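You operate a simulated robot arm through the tools that you are given. There is no shell and no other tool.

Carry out the task below with a simulated two-armed robot. There is one attempt and no reset: what you move stays moved.

TASK
Finish winding the blue bobbin at HIGH tension, then press END.
Fine: tension slider to HIGH and roller arm on, winder slider till FULL and left home, arm away again after END. Leave the knob; move no bobbin. Where these are worked on the way, their far stop is far enough and under half their travel is too little: roller arm.

It is judged by the outcome, as a careful person would: the job done as asked, and still so three seconds after it is handed in. It fails if anything else is knocked over, pushed out of place, dropped, spilled or broken.

THE ROBOT
Two 7-joint arms with fingered hands on one trunk that stands fixed in place. Base frame: the origin is at the foot of the trunk, x ahead of it, y to its left, z up. Units: cm, rad, N and s.
The left shoulder is at [6, 17.7, 85], the right one opposite. Payload 4 kg a hand.
The TCP of each hand is the grasp point between the finger pads, 3.7 cm short of the fingertips. In the tool frame z runs along the fingers and y along their closing line. Largest opening 12.4 cm; the body of the gripper starts 4.3 cm behind the TCP. The gripper is a hand of 3 fingers: y runs from the thumb to the fingers, the wrist lies at [-1.5, -10.8, -20.2] in the tool frame, and closing takes about 1.5 s.
Orientation is that of the tool frame in the base frame, as [roll, pitch, yaw] about the fixed x, y, z axes, in that order (R = Rz(yaw) Ry(pitch) Rx(roll)). With the fingers straight down and the wrist toward the robot, the tool's x, y and z point along [0, 1, 0], [1, 0, 0] and [0, 0, -1] of the base frame.

THE INTERFACE
- The arms move only by the tool arm_command. It takes "left_deltas", "right_deltas" or both (then of equal length, played together; a hand with none holds still); each is a list of rows, each a list of 6 numbers: the shift along the base's x, y, z in m, then the turn, a rotation vector about the base's x, y, z in rad. In form: [[dx, dy, dz, rx, ry, rz], ...]. A call has 1 to 20 rows; each row is the pose to reach, as a shift and turn from the pose commanded when the call began. "left_jaw" and "right_jaw" are, for a hand that has rows, the opening, from 0 (shut) to 1 (fully open), set as the call begins (left out, the last holds). A row lasts 0.2 s, in which the tool goes at most 5 cm and 0.15 rad; a call with a longer step from one row to the next is refused whole, and so is a gripper value outside its range. A pose out of reach is approached as far as the arm can. The call stops where the force on the tool passes 40 N (or 10 N more than at its start, if that is more) or the arm is blocked; 0.2 s more then pass. Each finger travels about 7.2 cm/s and halts on what it meets, pressing with about 22 N; the grip force reading is that of the motor and also rises with nothing between the fingers. The clock runs only during rows and for 0.2 s after the last one: add rows that repeat a pose to give the fingers time. The reply holds the time, the measured pose of the TCP, the force on the tool along the base axes, the opening and the grip force, in the units named above and with some noise, with the torque about the TCP (base axes, N m) and any sound that the robot's microphone picked up.
- Cameras (640 x 400 px; columns grow to the right, rows downward): "scene" is now at [4.77, 2.12, 149.3]; the picture's right is [0.26, -0.97, 0.00], its down [-0.70, -0.19, -0.69] and it looks along [0.67, 0.18, -0.72] (base axes); focal length 318 px, centre (320, 200). "left" rides on the left gripper at [-6.4, -7.6, -13.7] in its tool frame; the picture's right is [-0.84, -0.26, 0.48], its down [0.48, -0.76, 0.43] and it looks along [0.26, 0.60, 0.76] (tool axes); focal length 256 px, centre (320, 200). "right" rides on the right gripper at [6.4, -7.6, -13.7] in its tool frame; the picture's right is [-0.84, 0.26, -0.48], its down [-0.48, -0.76, 0.43] and it looks along [-0.25, 0.60, 0.76] (tool axes); focal length 256 px, centre (320, 200). There is no depth. A picture from a camera that has moved, and an enlarged one, comes with that camera's place and axes in the base frame and with its lens.
- snapshot(camera): a new picture of that camera. The clock stands still meanwhile.
- raise_lower(by): slides the trunk up (or, below 0, down) by that many cm; the arms and the scene camera ride with it, the base frame stays. It gives what a move gives, with no picture.
- finger_targets(index, middle, thumb_bend, thumb_turn, hand): sets how far each is bent, from 0 (flat) to 1 (curled in); at 0.3 the hand is open as for a grip, at 0.7 the pads meet at the TCP. One left out holds its place. A second passes; each finger stops where it meets its share of the squeeze, and holds until it gets a number again. A gripper value or a shape takes the hand back. It gives what a move gives, with no picture; readings hold the bend of each and the force on the fingers (four entries, about 0 where the hand has none), thumb and palm. thumb_turn goes from beside the hand (0) to across from the fingers (1), as for a grip.
- preshape(shape, hand): the hand has 3 fingers and takes this shape, open, in about a second: jaw (thumb against the fingers, like two jaws); tri (thumb and two fingers); tip (a fingertip pinch); poke (one finger out to press); point (the index stretched); flat (the hand flat); cup (the hand cupped); fist (a fist). The gripper value then closes the fingers along that shape, each until it touches; the sizes above hold for jaw. It gives what a move gives, with no picture.
- aim_head(pan, tilt): turns the head with the scene camera to pan (to the left, within 1.501 rad either way) and tilt (down, from -0.506 to 1.204), counted from straight ahead of the robot. It gives what a move gives.
- zoom(camera, box): a new picture of the part [left, top, right, bottom] of that camera's present view, enlarged. The clock stands still meanwhile.
- finish_job(): hands the job in; it is judged then, once.

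Places have to be worked out from the pictures, the camera data and where the tool is seen. Open the grippers and draw the arms clear of the work before you hand the job in, unless the task says otherwise.

The tools are called after "Request:" as a command line: name --argument value ..., lists and objects as JSON in quotes. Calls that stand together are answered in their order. arm_command: Moves the arms, as the interface text tells. Its arguments: {"type":"object","properties":{"left_deltas":{"type":"array"},"left_jaw":{"type":"number"},"right_deltas":{"type":"array"},"right_jaw":{"type":"number"}},"required":[]} The other tools are called the same way: raise_lower (by) slides the trunk up or down; preshape (shape, hand) gives the hand a shape; finger_targets (index, middle, thumb_bend, thumb_turn, hand) moves the fingers one by one; aim_head (pan, tilt) turns the head that bears the scene camera; snapshot (camera) takes a picture; zoom (camera, box) takes an enlarged picture of a part of a camera's view; finish_job () hands the job in.

At the start:

```text
time_s: 0.0
left_eef_pos: [63.78, 35.63, 109.8]
left_orientation: [3.141, 0.002, 1.571]
left_contact_force: [0.6, 0.2, -0.3]
left_wrist_torque: [-0.04, 0.0, -0.02]
left_grip_width: 12.37
left_grip_force: 0.1
left_shape: jaw
left_bend: [0.3, 0.3, 0.3, 0.98]
left_finger forces: [0.0, 0.0, 0.0, 0.0, 0.0, 0.0]
right_eef_pos: [65.04, -11.44, 110.67]
right_orientation: [3.14, 0.0, 1.571]
right_contact_force: [1.2, 0.0, -0.1]
right_wrist_torque: [-0.03, 0.03, 0.0]
right_grip_width: 12.38
right_grip_force: 0.0
right_shape: jaw
right_bend: [0.3, 0.3, 0.3, 0.98]
right_finger forces: [0.1, 0.0, 0.1, 0.0, 0.0, 0.0]
trunk travel left (down, up): [-37.5, 21.5]
head pan, tilt: [0.262, 0.808]
```

scene: 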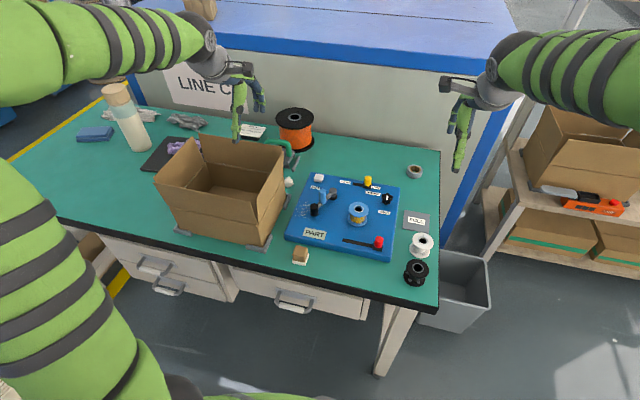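
right: 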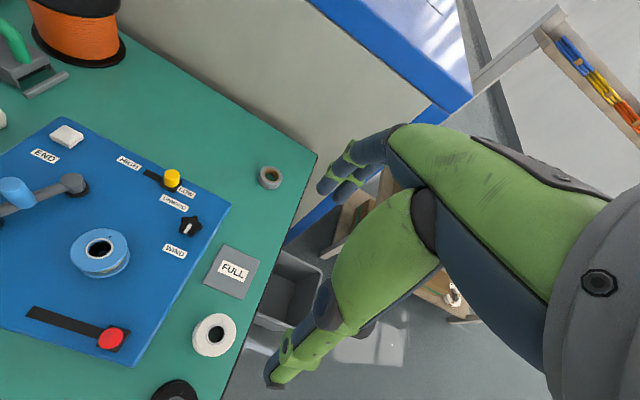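
left: 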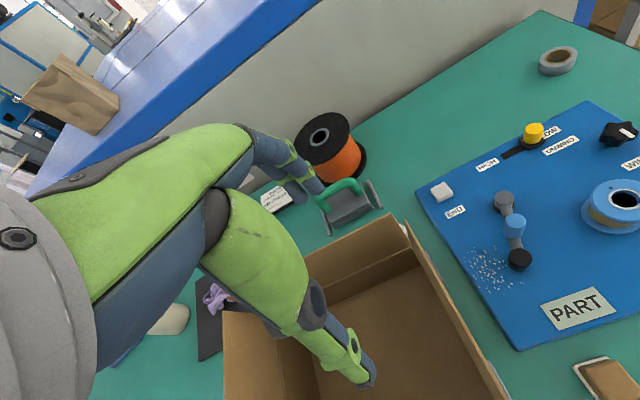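

I'll start by looking closely at the blue panel from the scene camera to read labels and locate controls.

Request:
zoom --camera "scene" --box '[270, 150, 450, 290]'

Request:
zoom --camera "right" --box '[0, 90, 320, 400]'

Request:
zoom --camera "left" --box '[400, 80, 640, 360]'

```text
2.86 times, centred on (360, 220) of scene
camera zoom: at [4.77, 2.12, 149.3], right [0.26, -0.97, 0.0], down [-0.7, -0.19, -0.69], along [0.67, 0.18, -0.72], focal length 909 px, centre (206, 143)
```

zoom: 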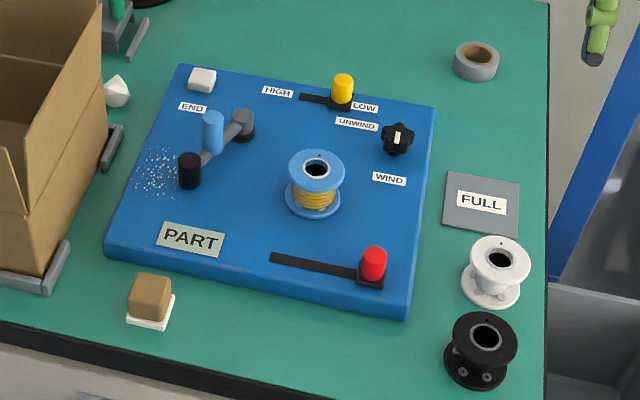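

```text
1.29 times, centred on (160, 245) of right
camera zoom: at [57.52, -5.12, 124.34], right [0.26, -0.84, 0.48], down [-0.76, -0.48, -0.43], along [0.6, -0.25, -0.76], focal length 330 px, centre (526, 142)
```

zoom: 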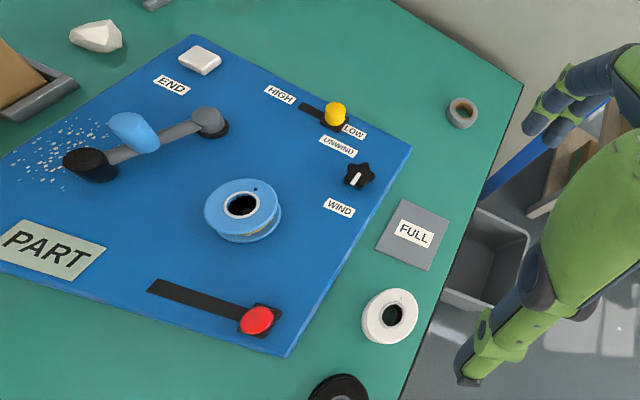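

```text
1.43 times, centred on (520, 220) of left
camera zoom: at [56.32, 29.21, 123.33], right [-0.26, -0.84, -0.48], down [-0.76, 0.48, -0.43], along [0.6, 0.26, -0.76], focal length 366 px, centre (34, 171)
```

zoom: 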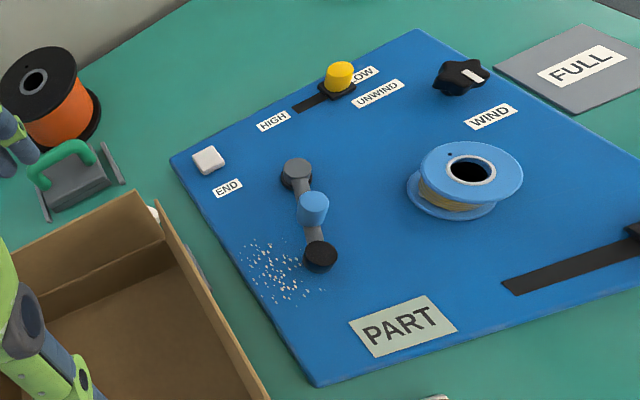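

The panel spans roughly x 55–82, y −4–26, with its top at about z 78. The yellow slider is at LOW, the red winder is at its right end, and the roller arm is swung away from the bobbin. I'll try the right hand's tip shape and the left hand's poke shape, then look at the finger geometry.

Request:
preshape --shape "tip" --hand "right"

Request:
preshape --shape "poke" --hand "left"

Request:
snapshot --camera "right"

Request:
snapshot --camera "left"

Request:
snapshot --camera "scene"

```text
time_s: 0.9
left_eef_pos: [63.81, 35.62, 109.78]
left_orientation: [-3.14, 0.0, 1.571]
left_contact_force: [-0.5, -1.2, 0.3]
left_wrist_torque: [-0.02, -0.02, 0.0]
left_grip_width: 12.38
left_grip_force: 0.1
left_shape: jaw
left_bend: [0.3, 0.3, 0.3, 0.98]
left_finger forces: [0.0, 0.0, 0.1, 0.0, 0.0, 0.0]
right_eef_pos: [65.04, -11.55, 110.72]
right_orientation: [-3.141, 0.0, 1.571]
right_contact_force: [-1.1, 0.3, 0.2]
right_wrist_torque: [0.0, 0.0, 0.02]
right_grip_width: 12.38
right_grip_force: 0.1
right_shape: tip
right_bend: [0.31, 0.98, 0.3, 0.98]
right_finger forces: [0.0, 0.0, 0.0, 0.0, 0.1, 0.0]
trunk travel left (down, up): [-37.5, 21.5]
head pan, tilt: [0.262, 0.808]
```

```text
time_s: 1.8
left_eef_pos: [63.87, 35.64, 109.76]
left_orientation: [-3.141, 0.0, 1.571]
left_contact_force: [-0.1, -0.7, -0.6]
left_wrist_torque: [0.02, 0.03, 0.01]
left_grip_width: 0.0
left_grip_force: 0.1
left_shape: poke
left_bend: [0.7, 0.7, 0.0, 1.0]
left_finger forces: [0.1, 0.0, 0.0, 0.0, 0.1, 0.0]
right_eef_pos: [65.04, -11.53, 110.71]
right_orientation: [-3.14, 0.0, 1.572]
right_contact_force: [0.1, 0.2, 0.2]
right_wrist_torque: [0.0, 0.02, 0.01]
right_grip_width: 12.35
right_grip_force: 0.1
right_shape: tip
right_bend: [0.31, 0.98, 0.3, 0.98]
right_finger forces: [0.0, 0.0, 0.0, 0.0, 0.0, 0.1]
trunk travel left (down, up): [-37.5, 21.5]
head pan, tilt: [0.262, 0.808]
```

```text
taken
camera right: at [57.52, -5.12, 124.34], right [0.26, -0.84, 0.48], down [-0.76, -0.48, -0.43], along [0.6, -0.25, -0.76], focal length 256 px, centre (320, 200)
```

right: 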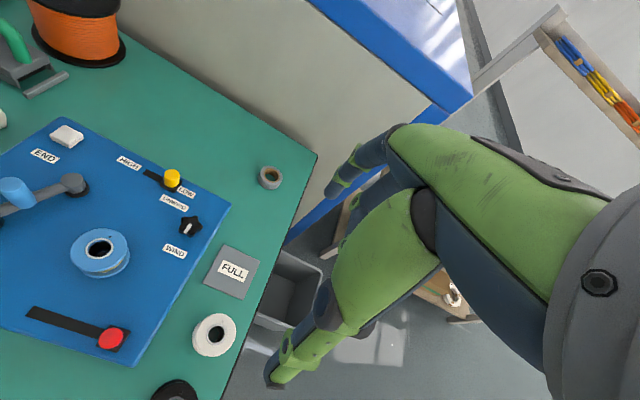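

```text
taken
camera left: at [56.32, 29.21, 123.32], right [-0.26, -0.84, -0.48], down [-0.76, 0.48, -0.43], along [0.6, 0.26, -0.76], focal length 256 px, centre (320, 200)
```

left: 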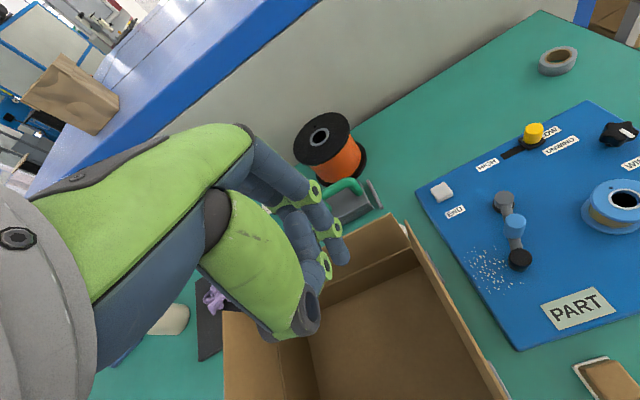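

```text
taken
camera scene: at [4.77, 2.12, 149.3], right [0.26, -0.97, 0.0], down [-0.7, -0.19, -0.69], along [0.67, 0.18, -0.72], focal length 318 px, centre (320, 200)
```

scene: 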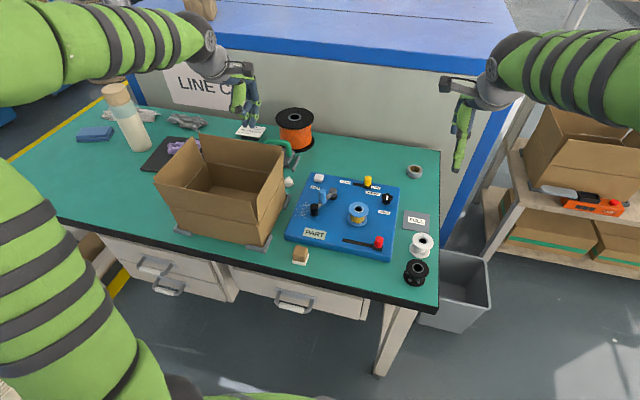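

The bend readings and the poke picture don't tell me clearly which finger is extended, so I'll zoom in on both hands from the scene camera.

Request:
zoom --camera "scene" --box '[180, 30, 300, 150]'

Request:
zoom --camera "scene" --box '[420, 60, 540, 180]'

Request:
zoom --camera "left" --box '[180, 100, 400, 360]'

```text
3.33 times, centred on (240, 90) of scene
camera zoom: at [4.77, 2.12, 149.3], right [0.26, -0.97, 0.0], down [-0.7, -0.19, -0.69], along [0.67, 0.18, -0.72], focal length 1060 px, centre (587, 567)
```

zoom: 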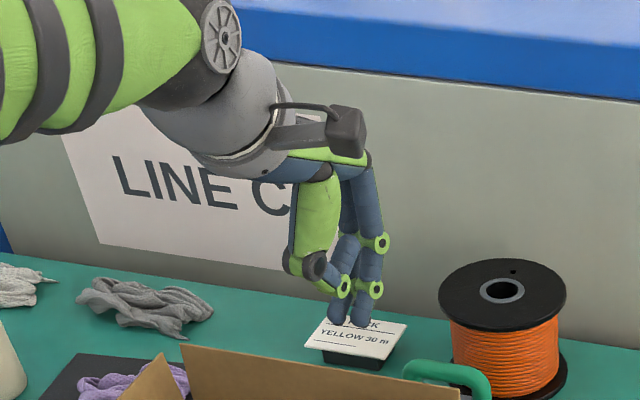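

```text
3.33 times, centred on (480, 120) of scene
camera zoom: at [4.77, 2.12, 149.3], right [0.26, -0.97, 0.0], down [-0.7, -0.19, -0.69], along [0.67, 0.18, -0.72], focal length 1060 px, centre (-213, 467)
```

zoom: 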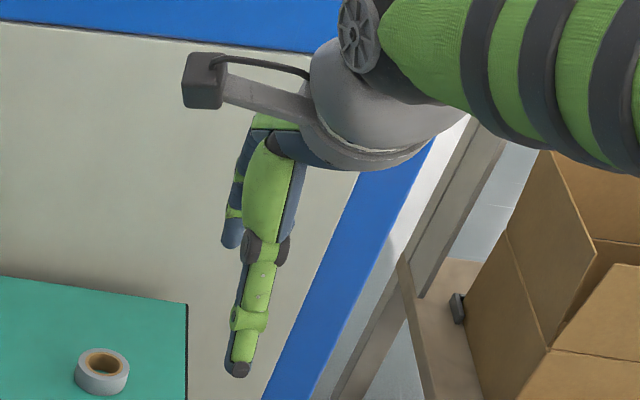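

```text
1.54 times, centred on (290, 230) of left
camera zoom: at [56.32, 29.21, 123.32], right [-0.26, -0.84, -0.48], down [-0.76, 0.48, -0.43], along [0.6, 0.26, -0.76], focal length 394 px, centre (366, 154)
```

zoom: 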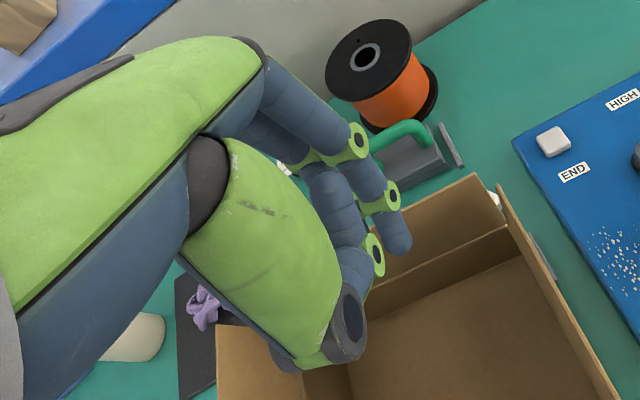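

Neither shape is obviously useful yet. I'll put both hands back in jaw and close the left fully and the right to about a quarter, high above the table, to see the fingertip layout.

Request:
preshape --shape "jaw" --hand "right"

Request:
preshape --shape "point" --hand "left"

Request:
arm_command --right_deltas '[[0, 0, 0, 0, 0, 0], [0, 0, 0, 0, 0, 0], [0, 0, 0, 0, 0, 0], [0, 0, 0, 0, 0, 0], [0, 0, 0, 0, 0, 0], [0, 0, 0, 0, 0, 0]]' --right_jaw 0.25

Request:
snapshot --camera "right"

Request:
snapshot --camera "left"

Request:
zoom --camera "scene" --box '[180, 30, 300, 150]'

Request:
zoom --camera "scene" --box '[420, 60, 540, 180]'

```text
time_s: 2.7
left_eef_pos: [63.81, 35.56, 109.81]
left_orientation: [-3.14, 0.0, 1.57]
left_contact_force: [0.5, 0.5, -0.1]
left_wrist_torque: [-0.04, -0.01, 0.0]
left_grip_width: 0.0
left_grip_force: 0.0
left_shape: poke
left_bend: [0.7, 0.7, 0.0, 1.0]
left_finger forces: [0.1, 0.1, 0.0, 0.0, 0.1, 0.1]
right_eef_pos: [65.1, -11.46, 110.68]
right_orientation: [3.141, 0.001, 1.572]
right_contact_force: [-1.0, 0.1, 0.6]
right_wrist_torque: [0.0, -0.02, 0.01]
right_grip_width: 12.36
right_grip_force: 0.1
right_shape: jaw
right_bend: [0.3, 0.3, 0.3, 0.98]
right_finger forces: [0.0, 0.0, 0.1, 0.0, 0.1, 0.0]
trunk travel left (down, up): [-37.5, 21.5]
head pan, tilt: [0.262, 0.808]
```

```text
time_s: 3.6
left_eef_pos: [63.84, 35.56, 109.78]
left_orientation: [-3.141, 0.001, 1.572]
left_contact_force: [-0.4, 0.5, -0.2]
left_wrist_torque: [-0.02, 0.02, 0.01]
left_grip_width: 11.77
left_grip_force: 0.1
left_shape: point
left_bend: [0.32, 1.0, 1.0, 0.89]
left_finger forces: [0.0, 0.1, 0.0, 0.1, 0.0, 0.0]
right_eef_pos: [65.04, -11.55, 110.7]
right_orientation: [3.141, 0.001, 1.57]
right_contact_force: [-0.7, 0.1, 0.6]
right_wrist_torque: [-0.02, -0.01, 0.0]
right_grip_width: 12.38
right_grip_force: 0.1
right_shape: jaw
right_bend: [0.3, 0.3, 0.3, 0.98]
right_finger forces: [0.1, 0.0, 0.1, 0.1, 0.1, 0.0]
trunk travel left (down, up): [-37.5, 21.5]
head pan, tilt: [0.262, 0.808]
```

```text
time_s: 5.0
left_eef_pos: [63.85, 35.57, 109.71]
left_orientation: [-3.141, 0.0, 1.569]
left_contact_force: [-0.5, -0.1, 0.1]
left_wrist_torque: [-0.01, -0.01, -0.02]
left_grip_width: 11.79
left_grip_force: 0.1
left_shape: point
left_bend: [0.32, 1.0, 1.0, 0.89]
left_finger forces: [0.1, 0.0, 0.1, 0.1, 0.0, 0.2]
right_eef_pos: [65.03, -11.55, 110.75]
right_orientation: [3.141, -0.001, 1.57]
right_contact_force: [0.4, -0.2, -0.9]
right_wrist_torque: [-0.01, 0.04, 0.01]
right_grip_width: 3.12
right_grip_force: 0.1
right_shape: jaw
right_bend: [0.54, 0.57, 0.63, 1.0]
right_finger forces: [0.1, 0.1, 0.0, 0.0, 0.1, 0.1]
trunk travel left (down, up): [-37.5, 21.5]
head pan, tilt: [0.262, 0.808]
```

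```text
taken
camera right: at [57.52, -5.12, 124.34], right [0.26, -0.84, 0.48], down [-0.76, -0.48, -0.43], along [0.6, -0.25, -0.76], focal length 256 px, centre (320, 200)
```

right: 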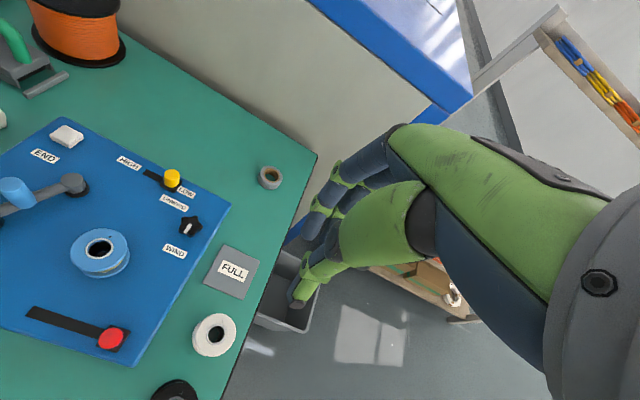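

```text
taken
camera left: at [56.32, 29.21, 123.33], right [-0.26, -0.84, -0.48], down [-0.76, 0.48, -0.43], along [0.6, 0.26, -0.76], focal length 256 px, centre (320, 200)
```

left: 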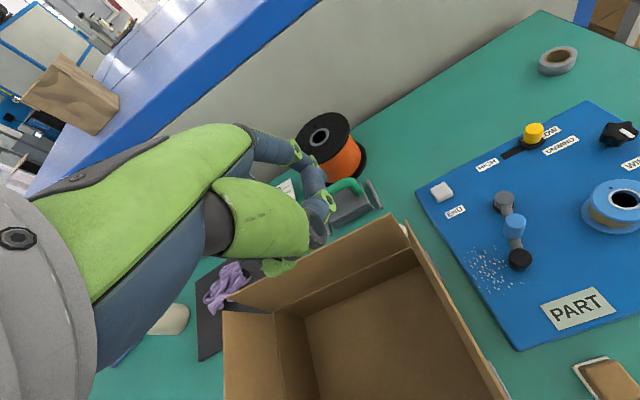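

```text
3.33 times, centred on (240, 90) of scene
camera zoom: at [4.77, 2.12, 149.3], right [0.26, -0.97, 0.0], down [-0.7, -0.19, -0.69], along [0.67, 0.18, -0.72], focal length 1060 px, centre (587, 567)
```

zoom: 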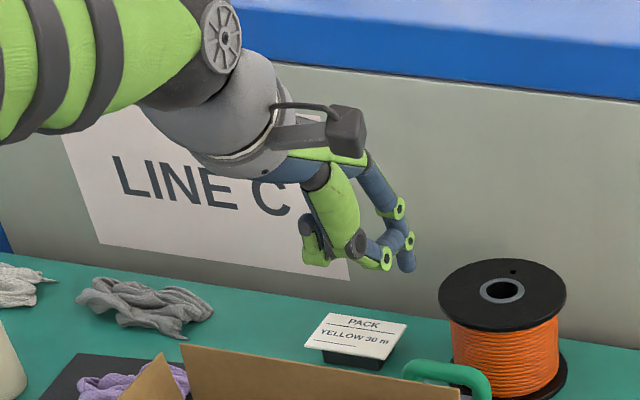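

```text
3.33 times, centred on (480, 120) of scene
camera zoom: at [4.77, 2.12, 149.3], right [0.26, -0.97, 0.0], down [-0.7, -0.19, -0.69], along [0.67, 0.18, -0.72], focal length 1060 px, centre (-213, 467)
```

zoom: 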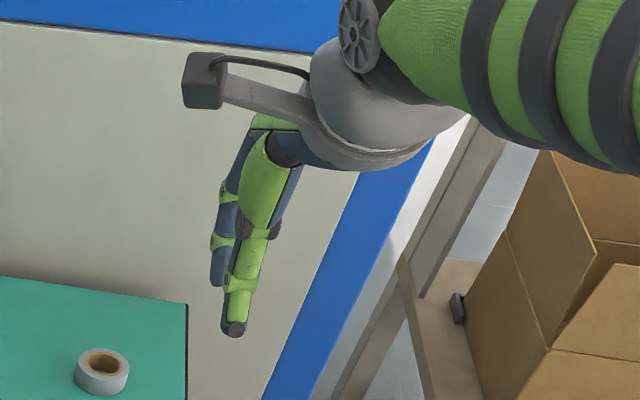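

Jaw geometry is clear now. By triangulation the panel top is at z≈78.5, yellow knob ≈(79.8, 6.7), red knob ≈(56.8, 0.2), roller pivot ≈(72.3, 16.2), handle top ≈(67.3, 18.2, 85.5) and END ≈(79.3, 22.6). I'll close the left hand fully in jaw to check it as a pushing probe.

Request:
preshape --shape "jaw" --hand "left"

Request:
arm_command --left_deltas '[[0, 0, 0, 0, 0, 0], [0, 0, 0, 0, 0, 0], [0, 0, 0, 0, 0, 0], [0, 0, 0, 0, 0, 0], [0, 0, 0, 0, 0, 0], [0, 0, 0, 0, 0, 0], [0, 0, 0, 0, 0, 0], [0, 0, 0, 0, 0, 0]]' --left_jaw 0.0

Request:
snapshot --camera "left"

Request:
zoom --camera "scene" --box '[180, 30, 300, 150]'

```text
time_s: 5.9
left_eef_pos: [63.77, 35.58, 109.8]
left_orientation: [-3.141, 0.0, 1.57]
left_contact_force: [0.7, -1.1, -0.7]
left_wrist_torque: [0.02, 0.0, -0.02]
left_grip_width: 12.37
left_grip_force: 0.1
left_shape: jaw
left_bend: [0.3, 0.3, 0.3, 0.97]
left_finger forces: [0.0, 0.0, 0.0, 0.0, 0.1, 0.0]
right_eef_pos: [65.0, -11.44, 110.75]
right_orientation: [-3.141, 0.0, 1.568]
right_contact_force: [-0.4, -0.2, -0.3]
right_wrist_torque: [-0.04, 0.02, 0.03]
right_grip_width: 3.14
right_grip_force: 0.0
right_shape: jaw
right_bend: [0.54, 0.57, 0.63, 1.0]
right_finger forces: [0.0, 0.1, 0.0, 0.0, 0.0, 0.0]
trunk travel left (down, up): [-37.5, 21.5]
head pan, tilt: [0.262, 0.808]
```

```text
time_s: 7.7
left_eef_pos: [63.77, 35.62, 109.68]
left_orientation: [-3.141, -0.001, 1.57]
left_contact_force: [0.3, 0.1, 0.6]
left_wrist_torque: [0.02, 0.0, -0.02]
left_grip_width: 0.0
left_grip_force: 22.2
left_shape: jaw
left_bend: [0.7, 0.7, 0.71, 1.0]
left_finger forces: [0.0, 0.0, 0.0, 0.0, 0.0, 0.0]
right_eef_pos: [65.03, -11.53, 110.76]
right_orientation: [3.141, 0.001, 1.571]
right_contact_force: [0.1, -0.4, 0.0]
right_wrist_torque: [-0.01, -0.03, 0.05]
right_grip_width: 3.14
right_grip_force: 0.0
right_shape: jaw
right_bend: [0.54, 0.57, 0.63, 1.0]
right_finger forces: [0.0, 0.0, 0.1, 0.0, 0.0, 0.1]
trunk travel left (down, up): [-37.5, 21.5]
head pan, tilt: [0.262, 0.808]
```

```text
taken
camera left: at [56.32, 29.21, 123.33], right [-0.26, -0.84, -0.48], down [-0.76, 0.48, -0.43], along [0.6, 0.26, -0.76], focal length 256 px, centre (320, 200)
```

left: 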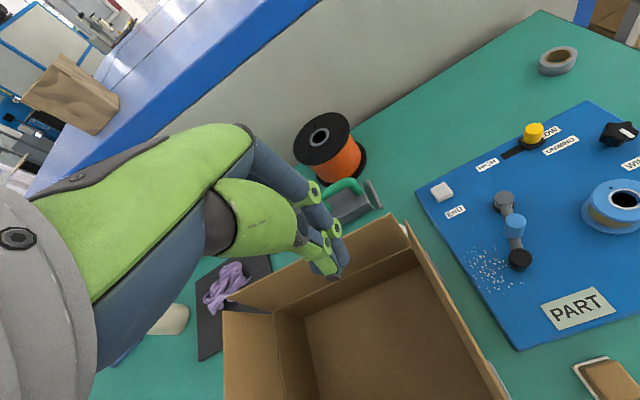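

```text
3.33 times, centred on (240, 90) of scene
camera zoom: at [4.77, 2.12, 149.3], right [0.26, -0.97, 0.0], down [-0.7, -0.19, -0.69], along [0.67, 0.18, -0.72], focal length 1060 px, centre (587, 567)
```

zoom: 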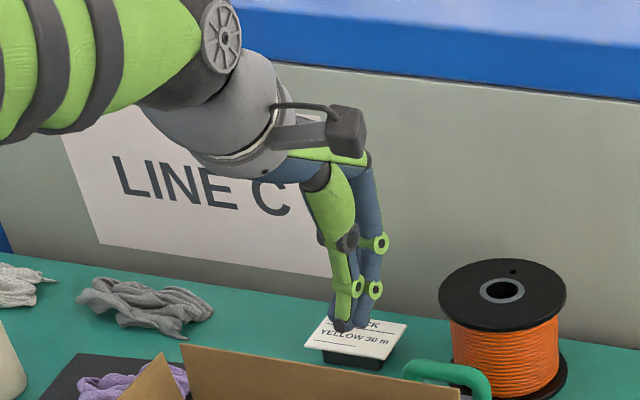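

With the jaw closed, the left hand makes a compact probe about 3 cm across at the TCP axis. I'll turn the right hand 90° so its fingers close along y, the direction both sliders move. Then I'll bring it, slightly open, to well above the yellow tension knob.

Request:
arm_command --right_deltas '[[0.013, 0.016, -0.012, 0, 0, 0.1428], [0.027, 0.033, -0.024, 0, 0, 0.2856], [0.04, 0.05, -0.036, 0, 0, 0.4284], [0.054, 0.066, -0.048, 0, 0, 0.5712], [0.067, 0.083, -0.06, 0, 0, 0.714], [0.081, 0.099, -0.072, 0, 0, 0.8568], [0.094, 0.116, -0.084, 0, 0, 0.9996], [0.108, 0.132, -0.096, 0, 0, 1.1424], [0.121, 0.149, -0.108, 0, 0, 1.2852], [0.135, 0.165, -0.12, 0, 0, 1.428], [0.148, 0.182, -0.13, 0, 0, 1.5708], [0.148, 0.182, -0.13, 0, 0, 1.5708], [0.148, 0.182, -0.13, 0, 0, 1.5708]]' --right_jaw 0.38

Request:
snapshot --camera "right"

Request:
snapshot --camera "scene"

```text
time_s: 10.5
left_eef_pos: [63.85, 35.66, 109.86]
left_orientation: [-3.141, -0.002, 1.572]
left_contact_force: [0.2, -0.5, 0.4]
left_wrist_torque: [0.01, 0.01, 0.02]
left_grip_width: 0.0
left_grip_force: 21.6
left_shape: jaw
left_bend: [0.7, 0.7, 0.71, 1.0]
left_finger forces: [0.0, 0.0, 0.1, 0.1, 0.0, 0.1]
right_eef_pos: [77.77, 5.86, 97.23]
right_orientation: [-3.141, 0.001, -3.139]
right_contact_force: [0.0, 0.1, -0.3]
right_wrist_torque: [0.01, -0.01, 0.0]
right_grip_width: 4.69
right_grip_force: 0.0
right_shape: jaw
right_bend: [0.48, 0.51, 0.59, 1.0]
right_finger forces: [0.0, 0.1, 0.1, 0.1, 0.0, 0.0]
right hand out of reach, approached as far as the arm can: row 11, 12, 13
trunk travel left (down, up): [-37.5, 21.5]
head pan, tilt: [0.262, 0.808]
```

```text
taken
camera right: at [71.36, -1.71, 110.89], right [0.84, 0.26, 0.48], down [0.48, -0.76, -0.43], along [0.25, 0.6, -0.76], focal length 256 px, centre (320, 200)
```

right: 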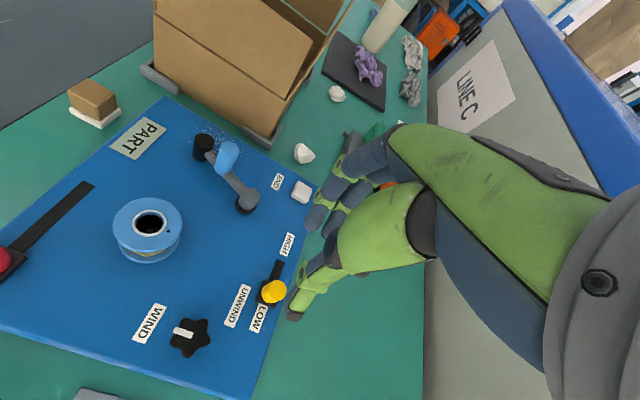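

```text
taken
camera scene: at [4.77, 2.11, 149.3], right [0.26, -0.97, 0.0], down [-0.7, -0.19, -0.69], along [0.67, 0.18, -0.72], focal length 318 px, centre (320, 200)
```

scene: 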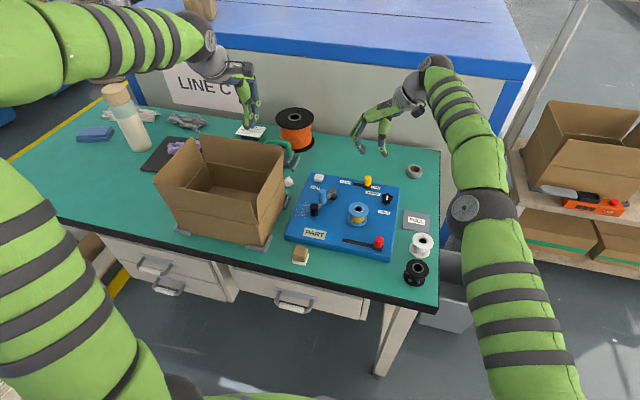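

That pose is at the edge of the right arm's reach because the wrist sits well above the shoulder. Raising the trunk 12 cm will bring the shoulder closer to wrist height for this work.

Request:
raise_lower --by 12

```text
time_s: 12.0
left_eef_pos: [64.01, 35.69, 121.79]
left_orientation: [-3.141, 0.0, 1.571]
left_contact_force: [-0.1, -0.2, -0.2]
left_wrist_torque: [0.0, 0.0, 0.0]
left_grip_width: 0.0
left_grip_force: 22.0
left_shape: jaw
left_bend: [0.7, 0.7, 0.71, 1.0]
left_finger forces: [0.0, 0.0, 0.0, 0.0, 0.0, 0.1]
right_eef_pos: [77.79, 5.73, 109.13]
right_orientation: [3.141, -0.003, -3.142]
right_contact_force: [-0.7, -0.6, 0.2]
right_wrist_torque: [-0.02, 0.0, 0.01]
right_grip_width: 4.68
right_grip_force: 0.2
right_shape: jaw
right_bend: [0.48, 0.51, 0.59, 1.0]
right_finger forces: [0.0, 0.0, 0.0, 0.0, 0.1, 0.0]
trunk travel left (down, up): [-49.5, 9.5]
head pan, tilt: [0.262, 0.808]
```

The trunk is up. I'll lower the right hand about 17 cm straight down, still clear above the yellow knob, and check the pose and view.

Request:
arm_command --right_deltas '[[0, 0, -0.035, 0, 0, 0], [0, 0, -0.07, 0, 0, 0], [0, 0, -0.105, 0, 0, 0], [0, 0, -0.14, 0, 0, 0], [0, 0, -0.17, 0, 0, 0], [0, 0, -0.17, 0, 0, 0]]'

Request:
snapshot --camera "right"

Request:
snapshot --camera "scene"

```text
time_s: 13.4
left_eef_pos: [63.86, 35.57, 121.85]
left_orientation: [3.141, -0.001, 1.571]
left_contact_force: [0.8, -0.5, -0.1]
left_wrist_torque: [0.02, 0.03, 0.02]
left_grip_width: 0.02
left_grip_force: 22.0
left_shape: jaw
left_bend: [0.7, 0.7, 0.71, 1.0]
left_finger forces: [0.0, 0.0, 0.1, 0.0, 0.1, 0.0]
right_eef_pos: [77.85, 5.74, 92.02]
right_orientation: [3.142, 0.0, 3.141]
right_contact_force: [0.4, 0.0, 0.6]
right_wrist_torque: [0.0, -0.01, 0.02]
right_grip_width: 4.67
right_grip_force: 0.1
right_shape: jaw
right_bend: [0.48, 0.51, 0.59, 1.0]
right_finger forces: [0.0, 0.0, 0.1, 0.0, 0.1, 0.0]
trunk travel left (down, up): [-49.5, 9.5]
head pan, tilt: [0.262, 0.808]
```

```text
taken
camera right: at [71.37, -1.76, 105.71], right [0.84, 0.26, 0.48], down [0.48, -0.76, -0.43], along [0.25, 0.6, -0.76], focal length 256 px, centre (320, 200)
```

right: 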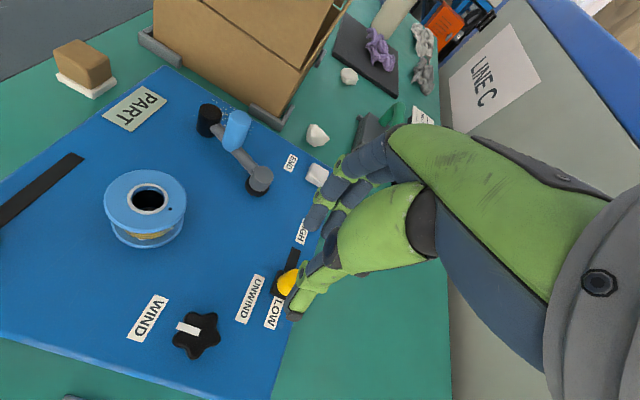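

```text
taken
camera scene: at [4.76, 2.12, 161.3], right [0.26, -0.97, 0.0], down [-0.7, -0.19, -0.69], along [0.67, 0.18, -0.72], focal length 318 px, centre (320, 200)
```

scene: 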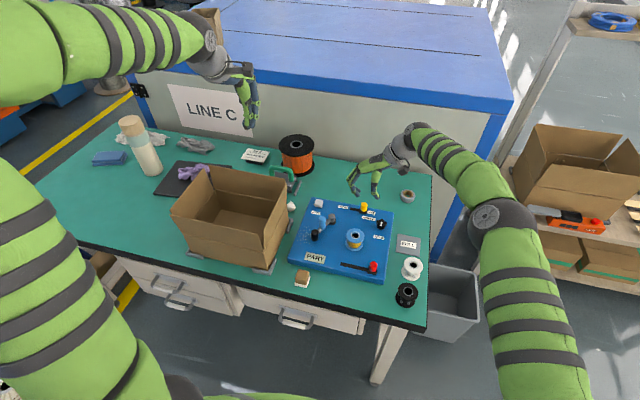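

The hand is at (77.9, 5.7, 92) and this closer view puts the yellow knob at about (79.4, 6.4). I'll centre over it, lower until the fingertips sit near knob-top height, and check.

Request:
arm_command --right_deltas '[[0.008, 0.003, 0, 0, 0, 0], [0.0155, 0.0066, 0, 0, 0, 0], [0.0155, 0.0066, -0.02, 0, 0, 0], [0.0155, 0.0066, -0.04, 0, 0, 0], [0.0155, 0.0066, -0.055, 0, 0, 0], [0.0155, 0.0066, -0.055, 0, 0, 0]]'

Request:
snapshot --camera "right"

Request:
zoom --camera "scene" --box '[280, 130, 440, 290]'

```text
time_s: 14.8
left_eef_pos: [63.77, 35.62, 121.72]
left_orientation: [3.141, 0.0, 1.571]
left_contact_force: [-0.1, 0.3, -0.4]
left_wrist_torque: [-0.01, 0.04, -0.02]
left_grip_width: 0.0
left_grip_force: 22.5
left_shape: jaw
left_bend: [0.7, 0.7, 0.71, 1.0]
left_finger forces: [0.0, 0.0, 0.0, 0.0, 0.0, 0.0]
right_eef_pos: [79.0, 6.36, 86.73]
right_orientation: [3.141, 0.0, -3.14]
right_contact_force: [-0.3, -0.7, 0.1]
right_wrist_torque: [-0.02, 0.01, -0.03]
right_grip_width: 4.7
right_grip_force: 0.1
right_shape: jaw
right_bend: [0.48, 0.51, 0.59, 1.0]
right_finger forces: [0.0, 0.0, 0.0, 0.0, 0.1, 0.0]
trunk travel left (down, up): [-49.5, 9.5]
head pan, tilt: [0.262, 0.808]
```

```text
taken
camera right: at [72.77, -1.18, 100.39], right [0.84, 0.26, 0.48], down [0.48, -0.76, -0.43], along [0.25, 0.6, -0.76], focal length 256 px, centre (320, 200)
```

right: 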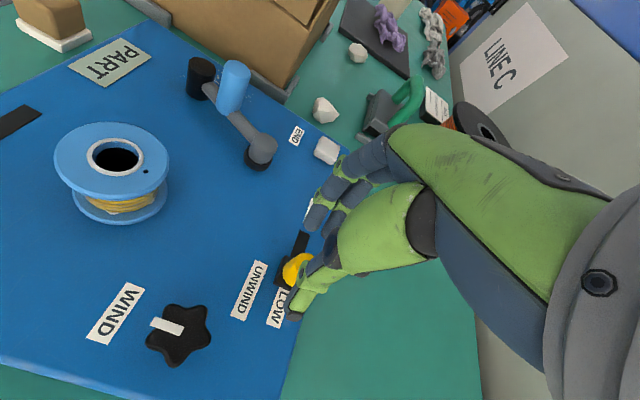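

```text
2.50 times, centred on (360, 210) of scene
camera zoom: at [4.77, 2.12, 161.3], right [0.26, -0.97, 0.0], down [-0.7, -0.19, -0.69], along [0.67, 0.18, -0.72], focal length 795 px, centre (220, 175)
```

zoom: 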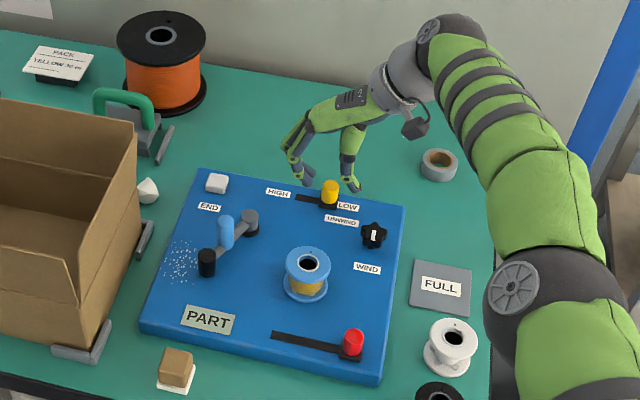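

Thumb and fingers straddle the yellow knob nicely, the thumb tip near y 3.4 and the fingertips near y 10.4. I'll shift 0.4 cm in x, descend to TCP z≈83.3, then close gently on the knob.

Request:
arm_command --right_deltas '[[0.004, 0.001, 0, 0, 0, 0], [0.004, 0.001, -0.012, 0, 0, 0], [0.004, 0.001, -0.024, 0, 0, 0], [0.004, 0.001, -0.034, 0, 0, 0], [0.004, 0.001, -0.034, 0, 0, 0]]'

Request:
arm_command --right_deltas '[[0, 0, 0, 0, 0, 0], [0, 0, 0, 0, 0, 0], [0, 0, 0, 0, 0, 0], [0, 0, 0, 0, 0, 0], [0, 0, 0, 0, 0, 0]]' --right_jaw 0.1

Request:
snapshot --camera "right"

Request:
zoom --camera "scene" --box '[280, 130, 440, 290]'

```text
time_s: 16.0
left_eef_pos: [63.91, 35.59, 121.71]
left_orientation: [3.141, 0.001, 1.57]
left_contact_force: [-1.4, -0.4, 0.2]
left_wrist_torque: [-0.02, -0.03, 0.02]
left_grip_width: 0.02
left_grip_force: 22.0
left_shape: jaw
left_bend: [0.7, 0.7, 0.71, 1.0]
left_finger forces: [0.0, 0.0, 0.0, 0.0, 0.0, 0.1]
right_eef_pos: [78.65, 6.34, 83.86]
right_orientation: [3.141, 0.001, -3.141]
right_contact_force: [0.8, 0.5, 0.1]
right_wrist_torque: [0.0, 0.01, 0.02]
right_grip_width: 4.71
right_grip_force: 0.0
right_shape: jaw
right_bend: [0.48, 0.51, 0.59, 1.0]
right_finger forces: [0.0, 0.1, 0.0, 0.0, 0.0, 0.0]
right hand out of reach, approached as far as the arm can: row 1, 2, 3, 4, 5
trunk travel left (down, up): [-49.5, 9.5]
head pan, tilt: [0.262, 0.808]
```

```text
time_s: 17.2
left_eef_pos: [63.79, 35.55, 121.76]
left_orientation: [-3.141, 0.0, 1.571]
left_contact_force: [-0.1, 0.7, 0.6]
left_wrist_torque: [-0.02, -0.01, -0.02]
left_grip_width: 0.0
left_grip_force: 21.5
left_shape: jaw
left_bend: [0.7, 0.7, 0.71, 1.0]
left_finger forces: [0.0, 0.0, 0.1, 0.0, 0.1, 0.0]
right_eef_pos: [78.55, 6.31, 83.94]
right_orientation: [-3.14, -0.001, -3.14]
right_contact_force: [-6.3, 0.3, 2.7]
right_wrist_torque: [0.25, 0.1, 0.1]
right_grip_width: 1.14
right_grip_force: 22.7
right_shape: jaw
right_bend: [0.7, 0.6, 0.66, 1.0]
right_finger forces: [0.1, 11.4, 0.1, 0.0, 21.3, 0.0]
trunk travel left (down, up): [-49.5, 9.5]
head pan, tilt: [0.262, 0.808]
```

```text
taken
camera right: at [72.27, -1.26, 97.57], right [0.84, 0.26, 0.48], down [0.48, -0.76, -0.44], along [0.25, 0.6, -0.76], focal length 256 px, centre (320, 200)
```

right: 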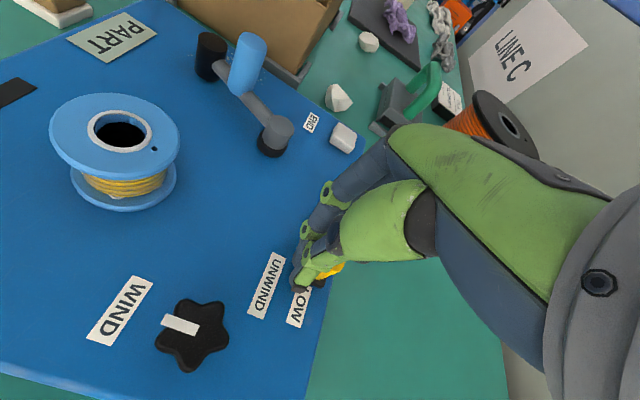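

```text
2.50 times, centred on (360, 210) of scene
camera zoom: at [4.69, 2.11, 161.3], right [0.26, -0.97, 0.0], down [-0.7, -0.19, -0.69], along [0.67, 0.18, -0.72], focal length 795 px, centre (220, 175)
```

zoom: 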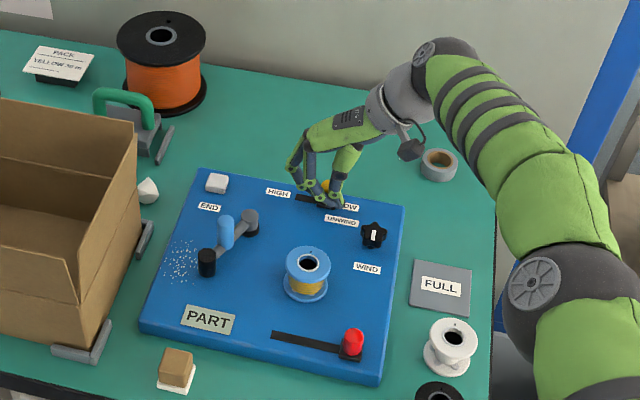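

The arm reached its limit, stopping at x≈78.6, so the grip only caught the front edge of the knob. I'll open and lift away, then redo this one with the wrist toward the robot, which reaches farther, and a simple push.

Request:
arm_command --right_deltas '[[0, 0, 0, 0, 0, 0], [0, 0, 0, 0, 0, 0], [0, 0, 0, 0, 0, 0], [0, 0, 0.02, 0, 0, 0], [0, 0, 0.05, 0, 0, 0], [0, 0, 0.08, 0, 0, 0], [0, 0, 0.1, 0, 0, 0]]' --right_jaw 0.4

Request:
snapshot --camera "right"

Request:
zoom --camera "scene" --box '[280, 130, 440, 290]'

```text
time_s: 18.8
left_eef_pos: [63.84, 35.51, 121.79]
left_orientation: [3.141, -0.001, 1.572]
left_contact_force: [-0.2, 1.1, 0.0]
left_wrist_torque: [-0.04, 0.04, 0.02]
left_grip_width: 0.01
left_grip_force: 22.2
left_shape: jaw
left_bend: [0.7, 0.7, 0.71, 1.0]
left_finger forces: [0.0, 0.0, 0.0, 0.0, 0.1, 0.1]
right_eef_pos: [78.77, 6.29, 93.7]
right_orientation: [3.141, -0.003, -3.141]
right_contact_force: [-0.3, -0.8, -1.2]
right_wrist_torque: [-0.01, 0.01, -0.01]
right_grip_width: 4.94
right_grip_force: 0.0
right_shape: jaw
right_bend: [0.47, 0.5, 0.59, 1.0]
right_finger forces: [0.0, 0.0, 0.0, 0.0, 0.0, 0.0]
trunk travel left (down, up): [-49.5, 9.5]
head pan, tilt: [0.262, 0.808]
```

```text
taken
camera right: at [72.48, -1.28, 107.46], right [0.84, 0.26, 0.48], down [0.48, -0.76, -0.44], along [0.25, 0.6, -0.76], focal length 256 px, centre (320, 200)
```

right: 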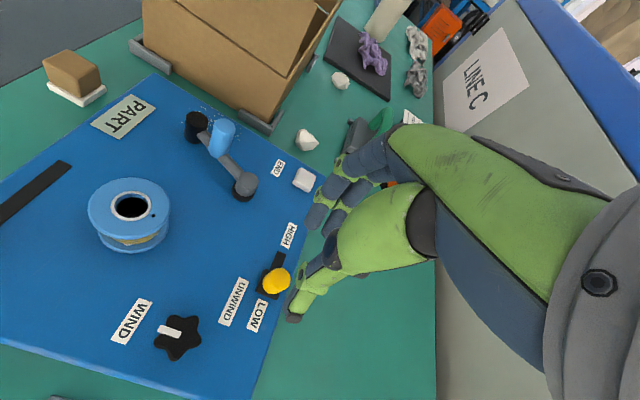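

```text
2.50 times, centred on (360, 210) of scene
camera zoom: at [4.76, 2.12, 161.3], right [0.26, -0.97, 0.0], down [-0.7, -0.19, -0.69], along [0.67, 0.18, -0.72], focal length 795 px, centre (220, 175)
```

zoom: 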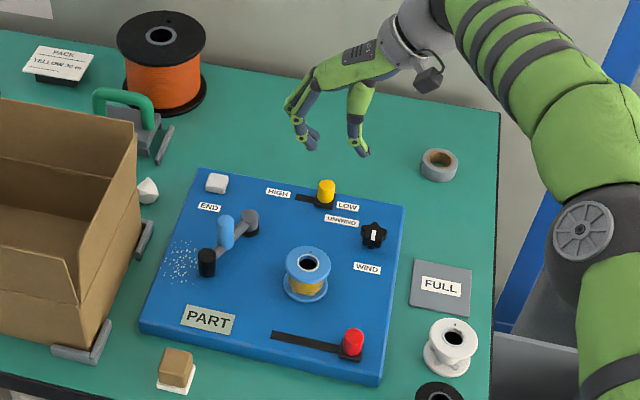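

The knob moved slightly toward HIGH and is now at about (79.4, 7.0), with nothing else disturbed. I'll turn the hand back so the wrist points toward the robot, close the jaw, and move to the −y side of the yellow knob while still high.

Request:
arm_command --right_deltas '[[0, -0.005, 0.002, 0, 0, -0.1428], [0, -0.01, 0.004, 0, 0, -0.2856], [0, -0.015, 0.006, 0, 0, -0.4284], [0, -0.02, 0.008, 0, 0, -0.5712], [0, -0.025, 0.01, 0, 0, -0.714], [0.001, -0.03, 0.01, 0, 0, -0.8568], [0.002, -0.035, 0.01, 0, 0, -0.9996], [0.003, -0.04, 0.01, 0, 0, -1.1424], [0.004, -0.043, 0.01, 0, 0, -1.2852], [0.005, -0.046, 0.01, 0, 0, -1.428], [0.007, -0.048, 0.01, 0, 0, -1.5708], [0.007, -0.048, 0.01, 0, 0, -1.5708], [0.007, -0.048, 0.01, 0, 0, -1.5708]]' --right_jaw 0.0

Request:
snapshot --camera "right"

Request:
zoom --camera "scene" --box '[280, 130, 440, 290]'

```text
time_s: 21.6
left_eef_pos: [63.83, 35.6, 121.69]
left_orientation: [3.141, -0.001, 1.571]
left_contact_force: [0.4, 0.5, -0.7]
left_wrist_torque: [-0.02, -0.01, 0.01]
left_grip_width: 0.0
left_grip_force: 21.9
left_shape: jaw
left_bend: [0.7, 0.7, 0.71, 1.0]
left_finger forces: [0.0, 0.0, 0.0, 0.1, 0.0, 0.1]
right_eef_pos: [79.45, 1.41, 94.93]
right_orientation: [-3.141, 0.001, 1.57]
right_contact_force: [0.2, -0.6, -0.1]
right_wrist_torque: [0.01, -0.01, 0.0]
right_grip_width: 0.0
right_grip_force: 22.0
right_shape: jaw
right_bend: [0.7, 0.7, 0.71, 1.0]
right_finger forces: [0.0, 0.0, 0.1, 0.1, 0.0, 0.0]
trunk travel left (down, up): [-49.5, 9.5]
head pan, tilt: [0.262, 0.808]
```

```text
taken
camera right: at [71.88, 7.88, 108.6], right [0.26, -0.84, 0.48], down [-0.76, -0.48, -0.43], along [0.6, -0.26, -0.76], focal length 256 px, centre (320, 200)
```

right: 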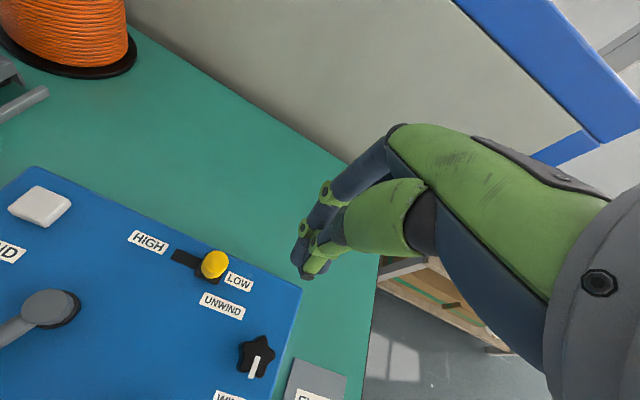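

```text
2.50 times, centred on (360, 210) of scene
camera zoom: at [4.78, 2.13, 161.3], right [0.26, -0.97, 0.0], down [-0.7, -0.19, -0.69], along [0.67, 0.18, -0.72], focal length 795 px, centre (220, 175)
```

zoom: 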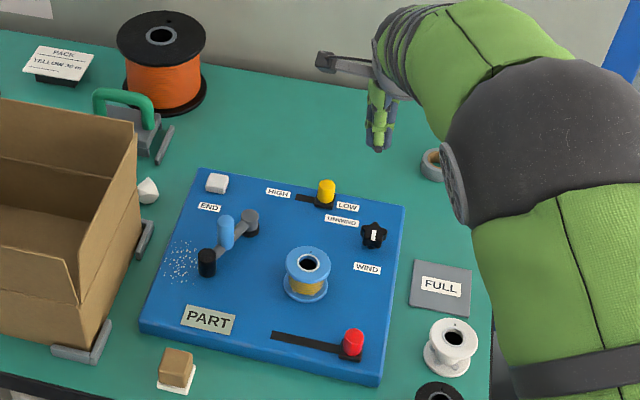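

This view puts the knob at (79.4, 7.1), with my closed fingertips at (79.4, 1.4) on its −y side. I'll descend so the tips are about 1 cm above the panel.

Request:
arm_command --right_deltas '[[0, 0, -0.03, 0, 0, 0], [0, 0, -0.06, 0, 0, 0], [0, 0, -0.085, 0, 0, 0], [0, 0, -0.1, 0, 0, 0], [0, 0, -0.113, 0, 0, 0], [0, 0, -0.113, 0, 0, 0]]'

Request:
snapshot --camera "right"

Request:
zoom --camera "scene" --box '[300, 160, 420, 240]'

```text
time_s: 23.0
left_eef_pos: [63.71, 35.79, 121.64]
left_orientation: [3.14, -0.001, 1.57]
left_contact_force: [-0.6, -0.7, -0.2]
left_wrist_torque: [0.0, 0.0, 0.0]
left_grip_width: 0.0
left_grip_force: 21.9
left_shape: jaw
left_bend: [0.7, 0.7, 0.71, 1.0]
left_finger forces: [0.0, 0.0, 0.0, 0.1, 0.0, 0.0]
right_eef_pos: [79.4, 1.37, 83.59]
right_orientation: [3.141, 0.0, 1.57]
right_contact_force: [-0.7, 0.1, -0.6]
right_wrist_torque: [0.03, -0.02, -0.02]
right_grip_width: 0.0
right_grip_force: 21.6
right_shape: jaw
right_bend: [0.7, 0.7, 0.71, 1.0]
right_finger forces: [0.0, 0.1, 0.1, 0.0, 0.1, 0.1]
trunk travel left (down, up): [-49.5, 9.5]
head pan, tilt: [0.262, 0.808]
```

```text
taken
camera right: at [71.89, 7.9, 97.24], right [0.26, -0.84, 0.48], down [-0.76, -0.48, -0.43], along [0.6, -0.25, -0.76], focal length 256 px, centre (320, 200)
```

right: 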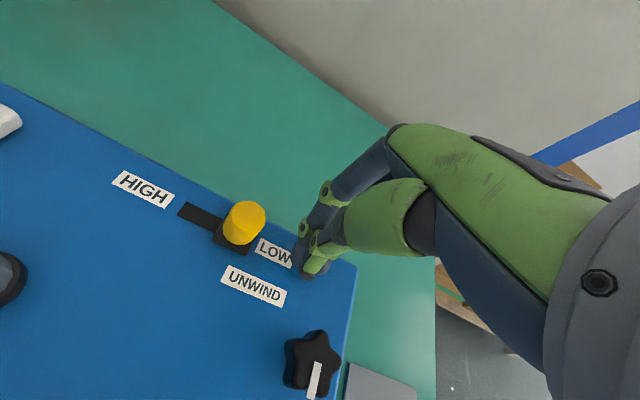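

```text
5.00 times, centred on (360, 200) of scene
camera zoom: at [4.77, 2.12, 161.3], right [0.26, -0.97, 0.0], down [-0.7, -0.19, -0.69], along [0.67, 0.18, -0.72], focal length 1590 px, centre (120, 200)
```

zoom: 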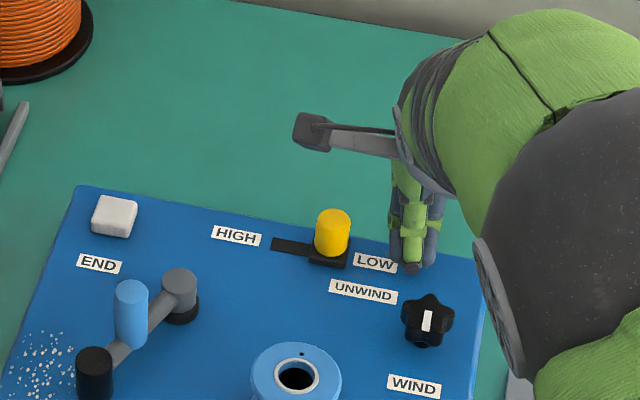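

The tips are at panel level beside LOW with the knob clear to the left. I'll push in +y in small steps, watching the force.

Request:
arm_command --right_deltas '[[0, 0.008, 0, 0, 0, 0], [0, 0.016, 0, 0, 0, 0], [0, 0.024, 0, 0, 0, 0], [0, 0.03, 0, 0, 0, 0], [0, 0.036, 0, 0, 0, 0], [0, 0.042, 0, 0, 0, 0], [0, 0.047, 0, 0, 0, 0]]'

Request:
zoom --camera "scene" --box '[300, 160, 420, 240]'

```text
time_s: 24.6
left_eef_pos: [63.93, 35.66, 121.72]
left_orientation: [-3.141, 0.001, 1.572]
left_contact_force: [0.0, -0.6, -0.5]
left_wrist_torque: [-0.03, -0.01, 0.03]
left_grip_width: 0.0
left_grip_force: 22.5
left_shape: jaw
left_bend: [0.7, 0.7, 0.71, 1.0]
left_finger forces: [0.0, 0.0, 0.0, 0.1, 0.0, 0.0]
right_eef_pos: [79.56, 6.27, 83.61]
right_orientation: [3.141, -0.002, 1.57]
right_contact_force: [1.0, -0.4, -1.4]
right_wrist_torque: [-0.06, 0.0, 0.01]
right_grip_width: 0.01
right_grip_force: 22.2
right_shape: jaw
right_bend: [0.7, 0.7, 0.71, 1.0]
right_finger forces: [0.0, 0.0, 0.0, 0.1, 0.1, 0.0]
trunk travel left (down, up): [-49.5, 9.5]
head pan, tilt: [0.262, 0.808]
```

```text
5.00 times, centred on (360, 200) of scene
camera zoom: at [4.79, 2.13, 161.3], right [0.26, -0.97, 0.0], down [-0.7, -0.19, -0.69], along [0.67, 0.18, -0.72], focal length 1590 px, centre (120, 200)
```

zoom: 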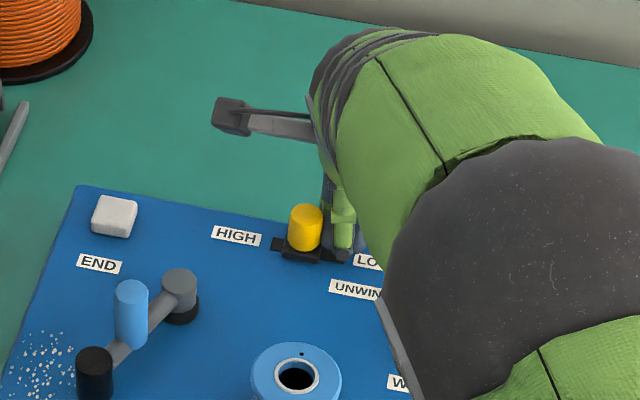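

The knob is sliding freely toward HIGH. I'll keep going in small steps until the stop.

Request:
arm_command --right_deltas '[[0, 0.004, 0, 0, 0, 0], [0, 0.008, 0, 0, 0, 0], [0, 0.012, 0, 0, 0, 0], [0, 0.015, 0, 0, 0, 0], [0, 0.018, 0, 0, 0, 0], [0, 0.021, 0, 0, 0, 0]]'

Request:
zoom --camera "scene" --box '[300, 160, 420, 240]'

```text
time_s: 26.0
left_eef_pos: [63.87, 35.49, 121.75]
left_orientation: [-3.141, 0.001, 1.571]
left_contact_force: [-0.1, 0.1, -0.6]
left_wrist_torque: [0.0, 0.02, 0.01]
left_grip_width: 0.01
left_grip_force: 21.9
left_shape: jaw
left_bend: [0.7, 0.7, 0.71, 1.0]
left_finger forces: [0.0, 0.1, 0.0, 0.0, 0.0, 0.0]
right_eef_pos: [79.55, 8.15, 83.66]
right_orientation: [-3.141, 0.002, 1.569]
right_contact_force: [2.1, -10.1, 1.3]
right_wrist_torque: [-0.28, -0.05, -0.02]
right_grip_width: 0.0
right_grip_force: 22.3
right_shape: jaw
right_bend: [0.7, 0.7, 0.7, 1.0]
right_finger forces: [0.0, 0.0, 0.0, 0.0, 0.1, 0.0]
trunk travel left (down, up): [-49.5, 9.5]
head pan, tilt: [0.262, 0.808]
```

```text
5.00 times, centred on (360, 200) of scene
camera zoom: at [4.79, 2.02, 161.31], right [0.26, -0.97, 0.0], down [-0.7, -0.19, -0.69], along [0.67, 0.18, -0.72], focal length 1590 px, centre (120, 200)
```

zoom: 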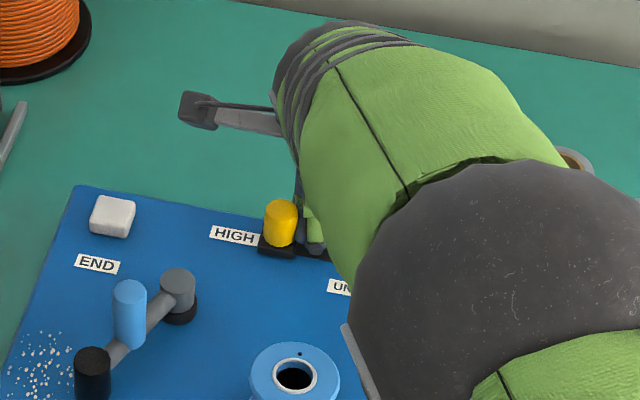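

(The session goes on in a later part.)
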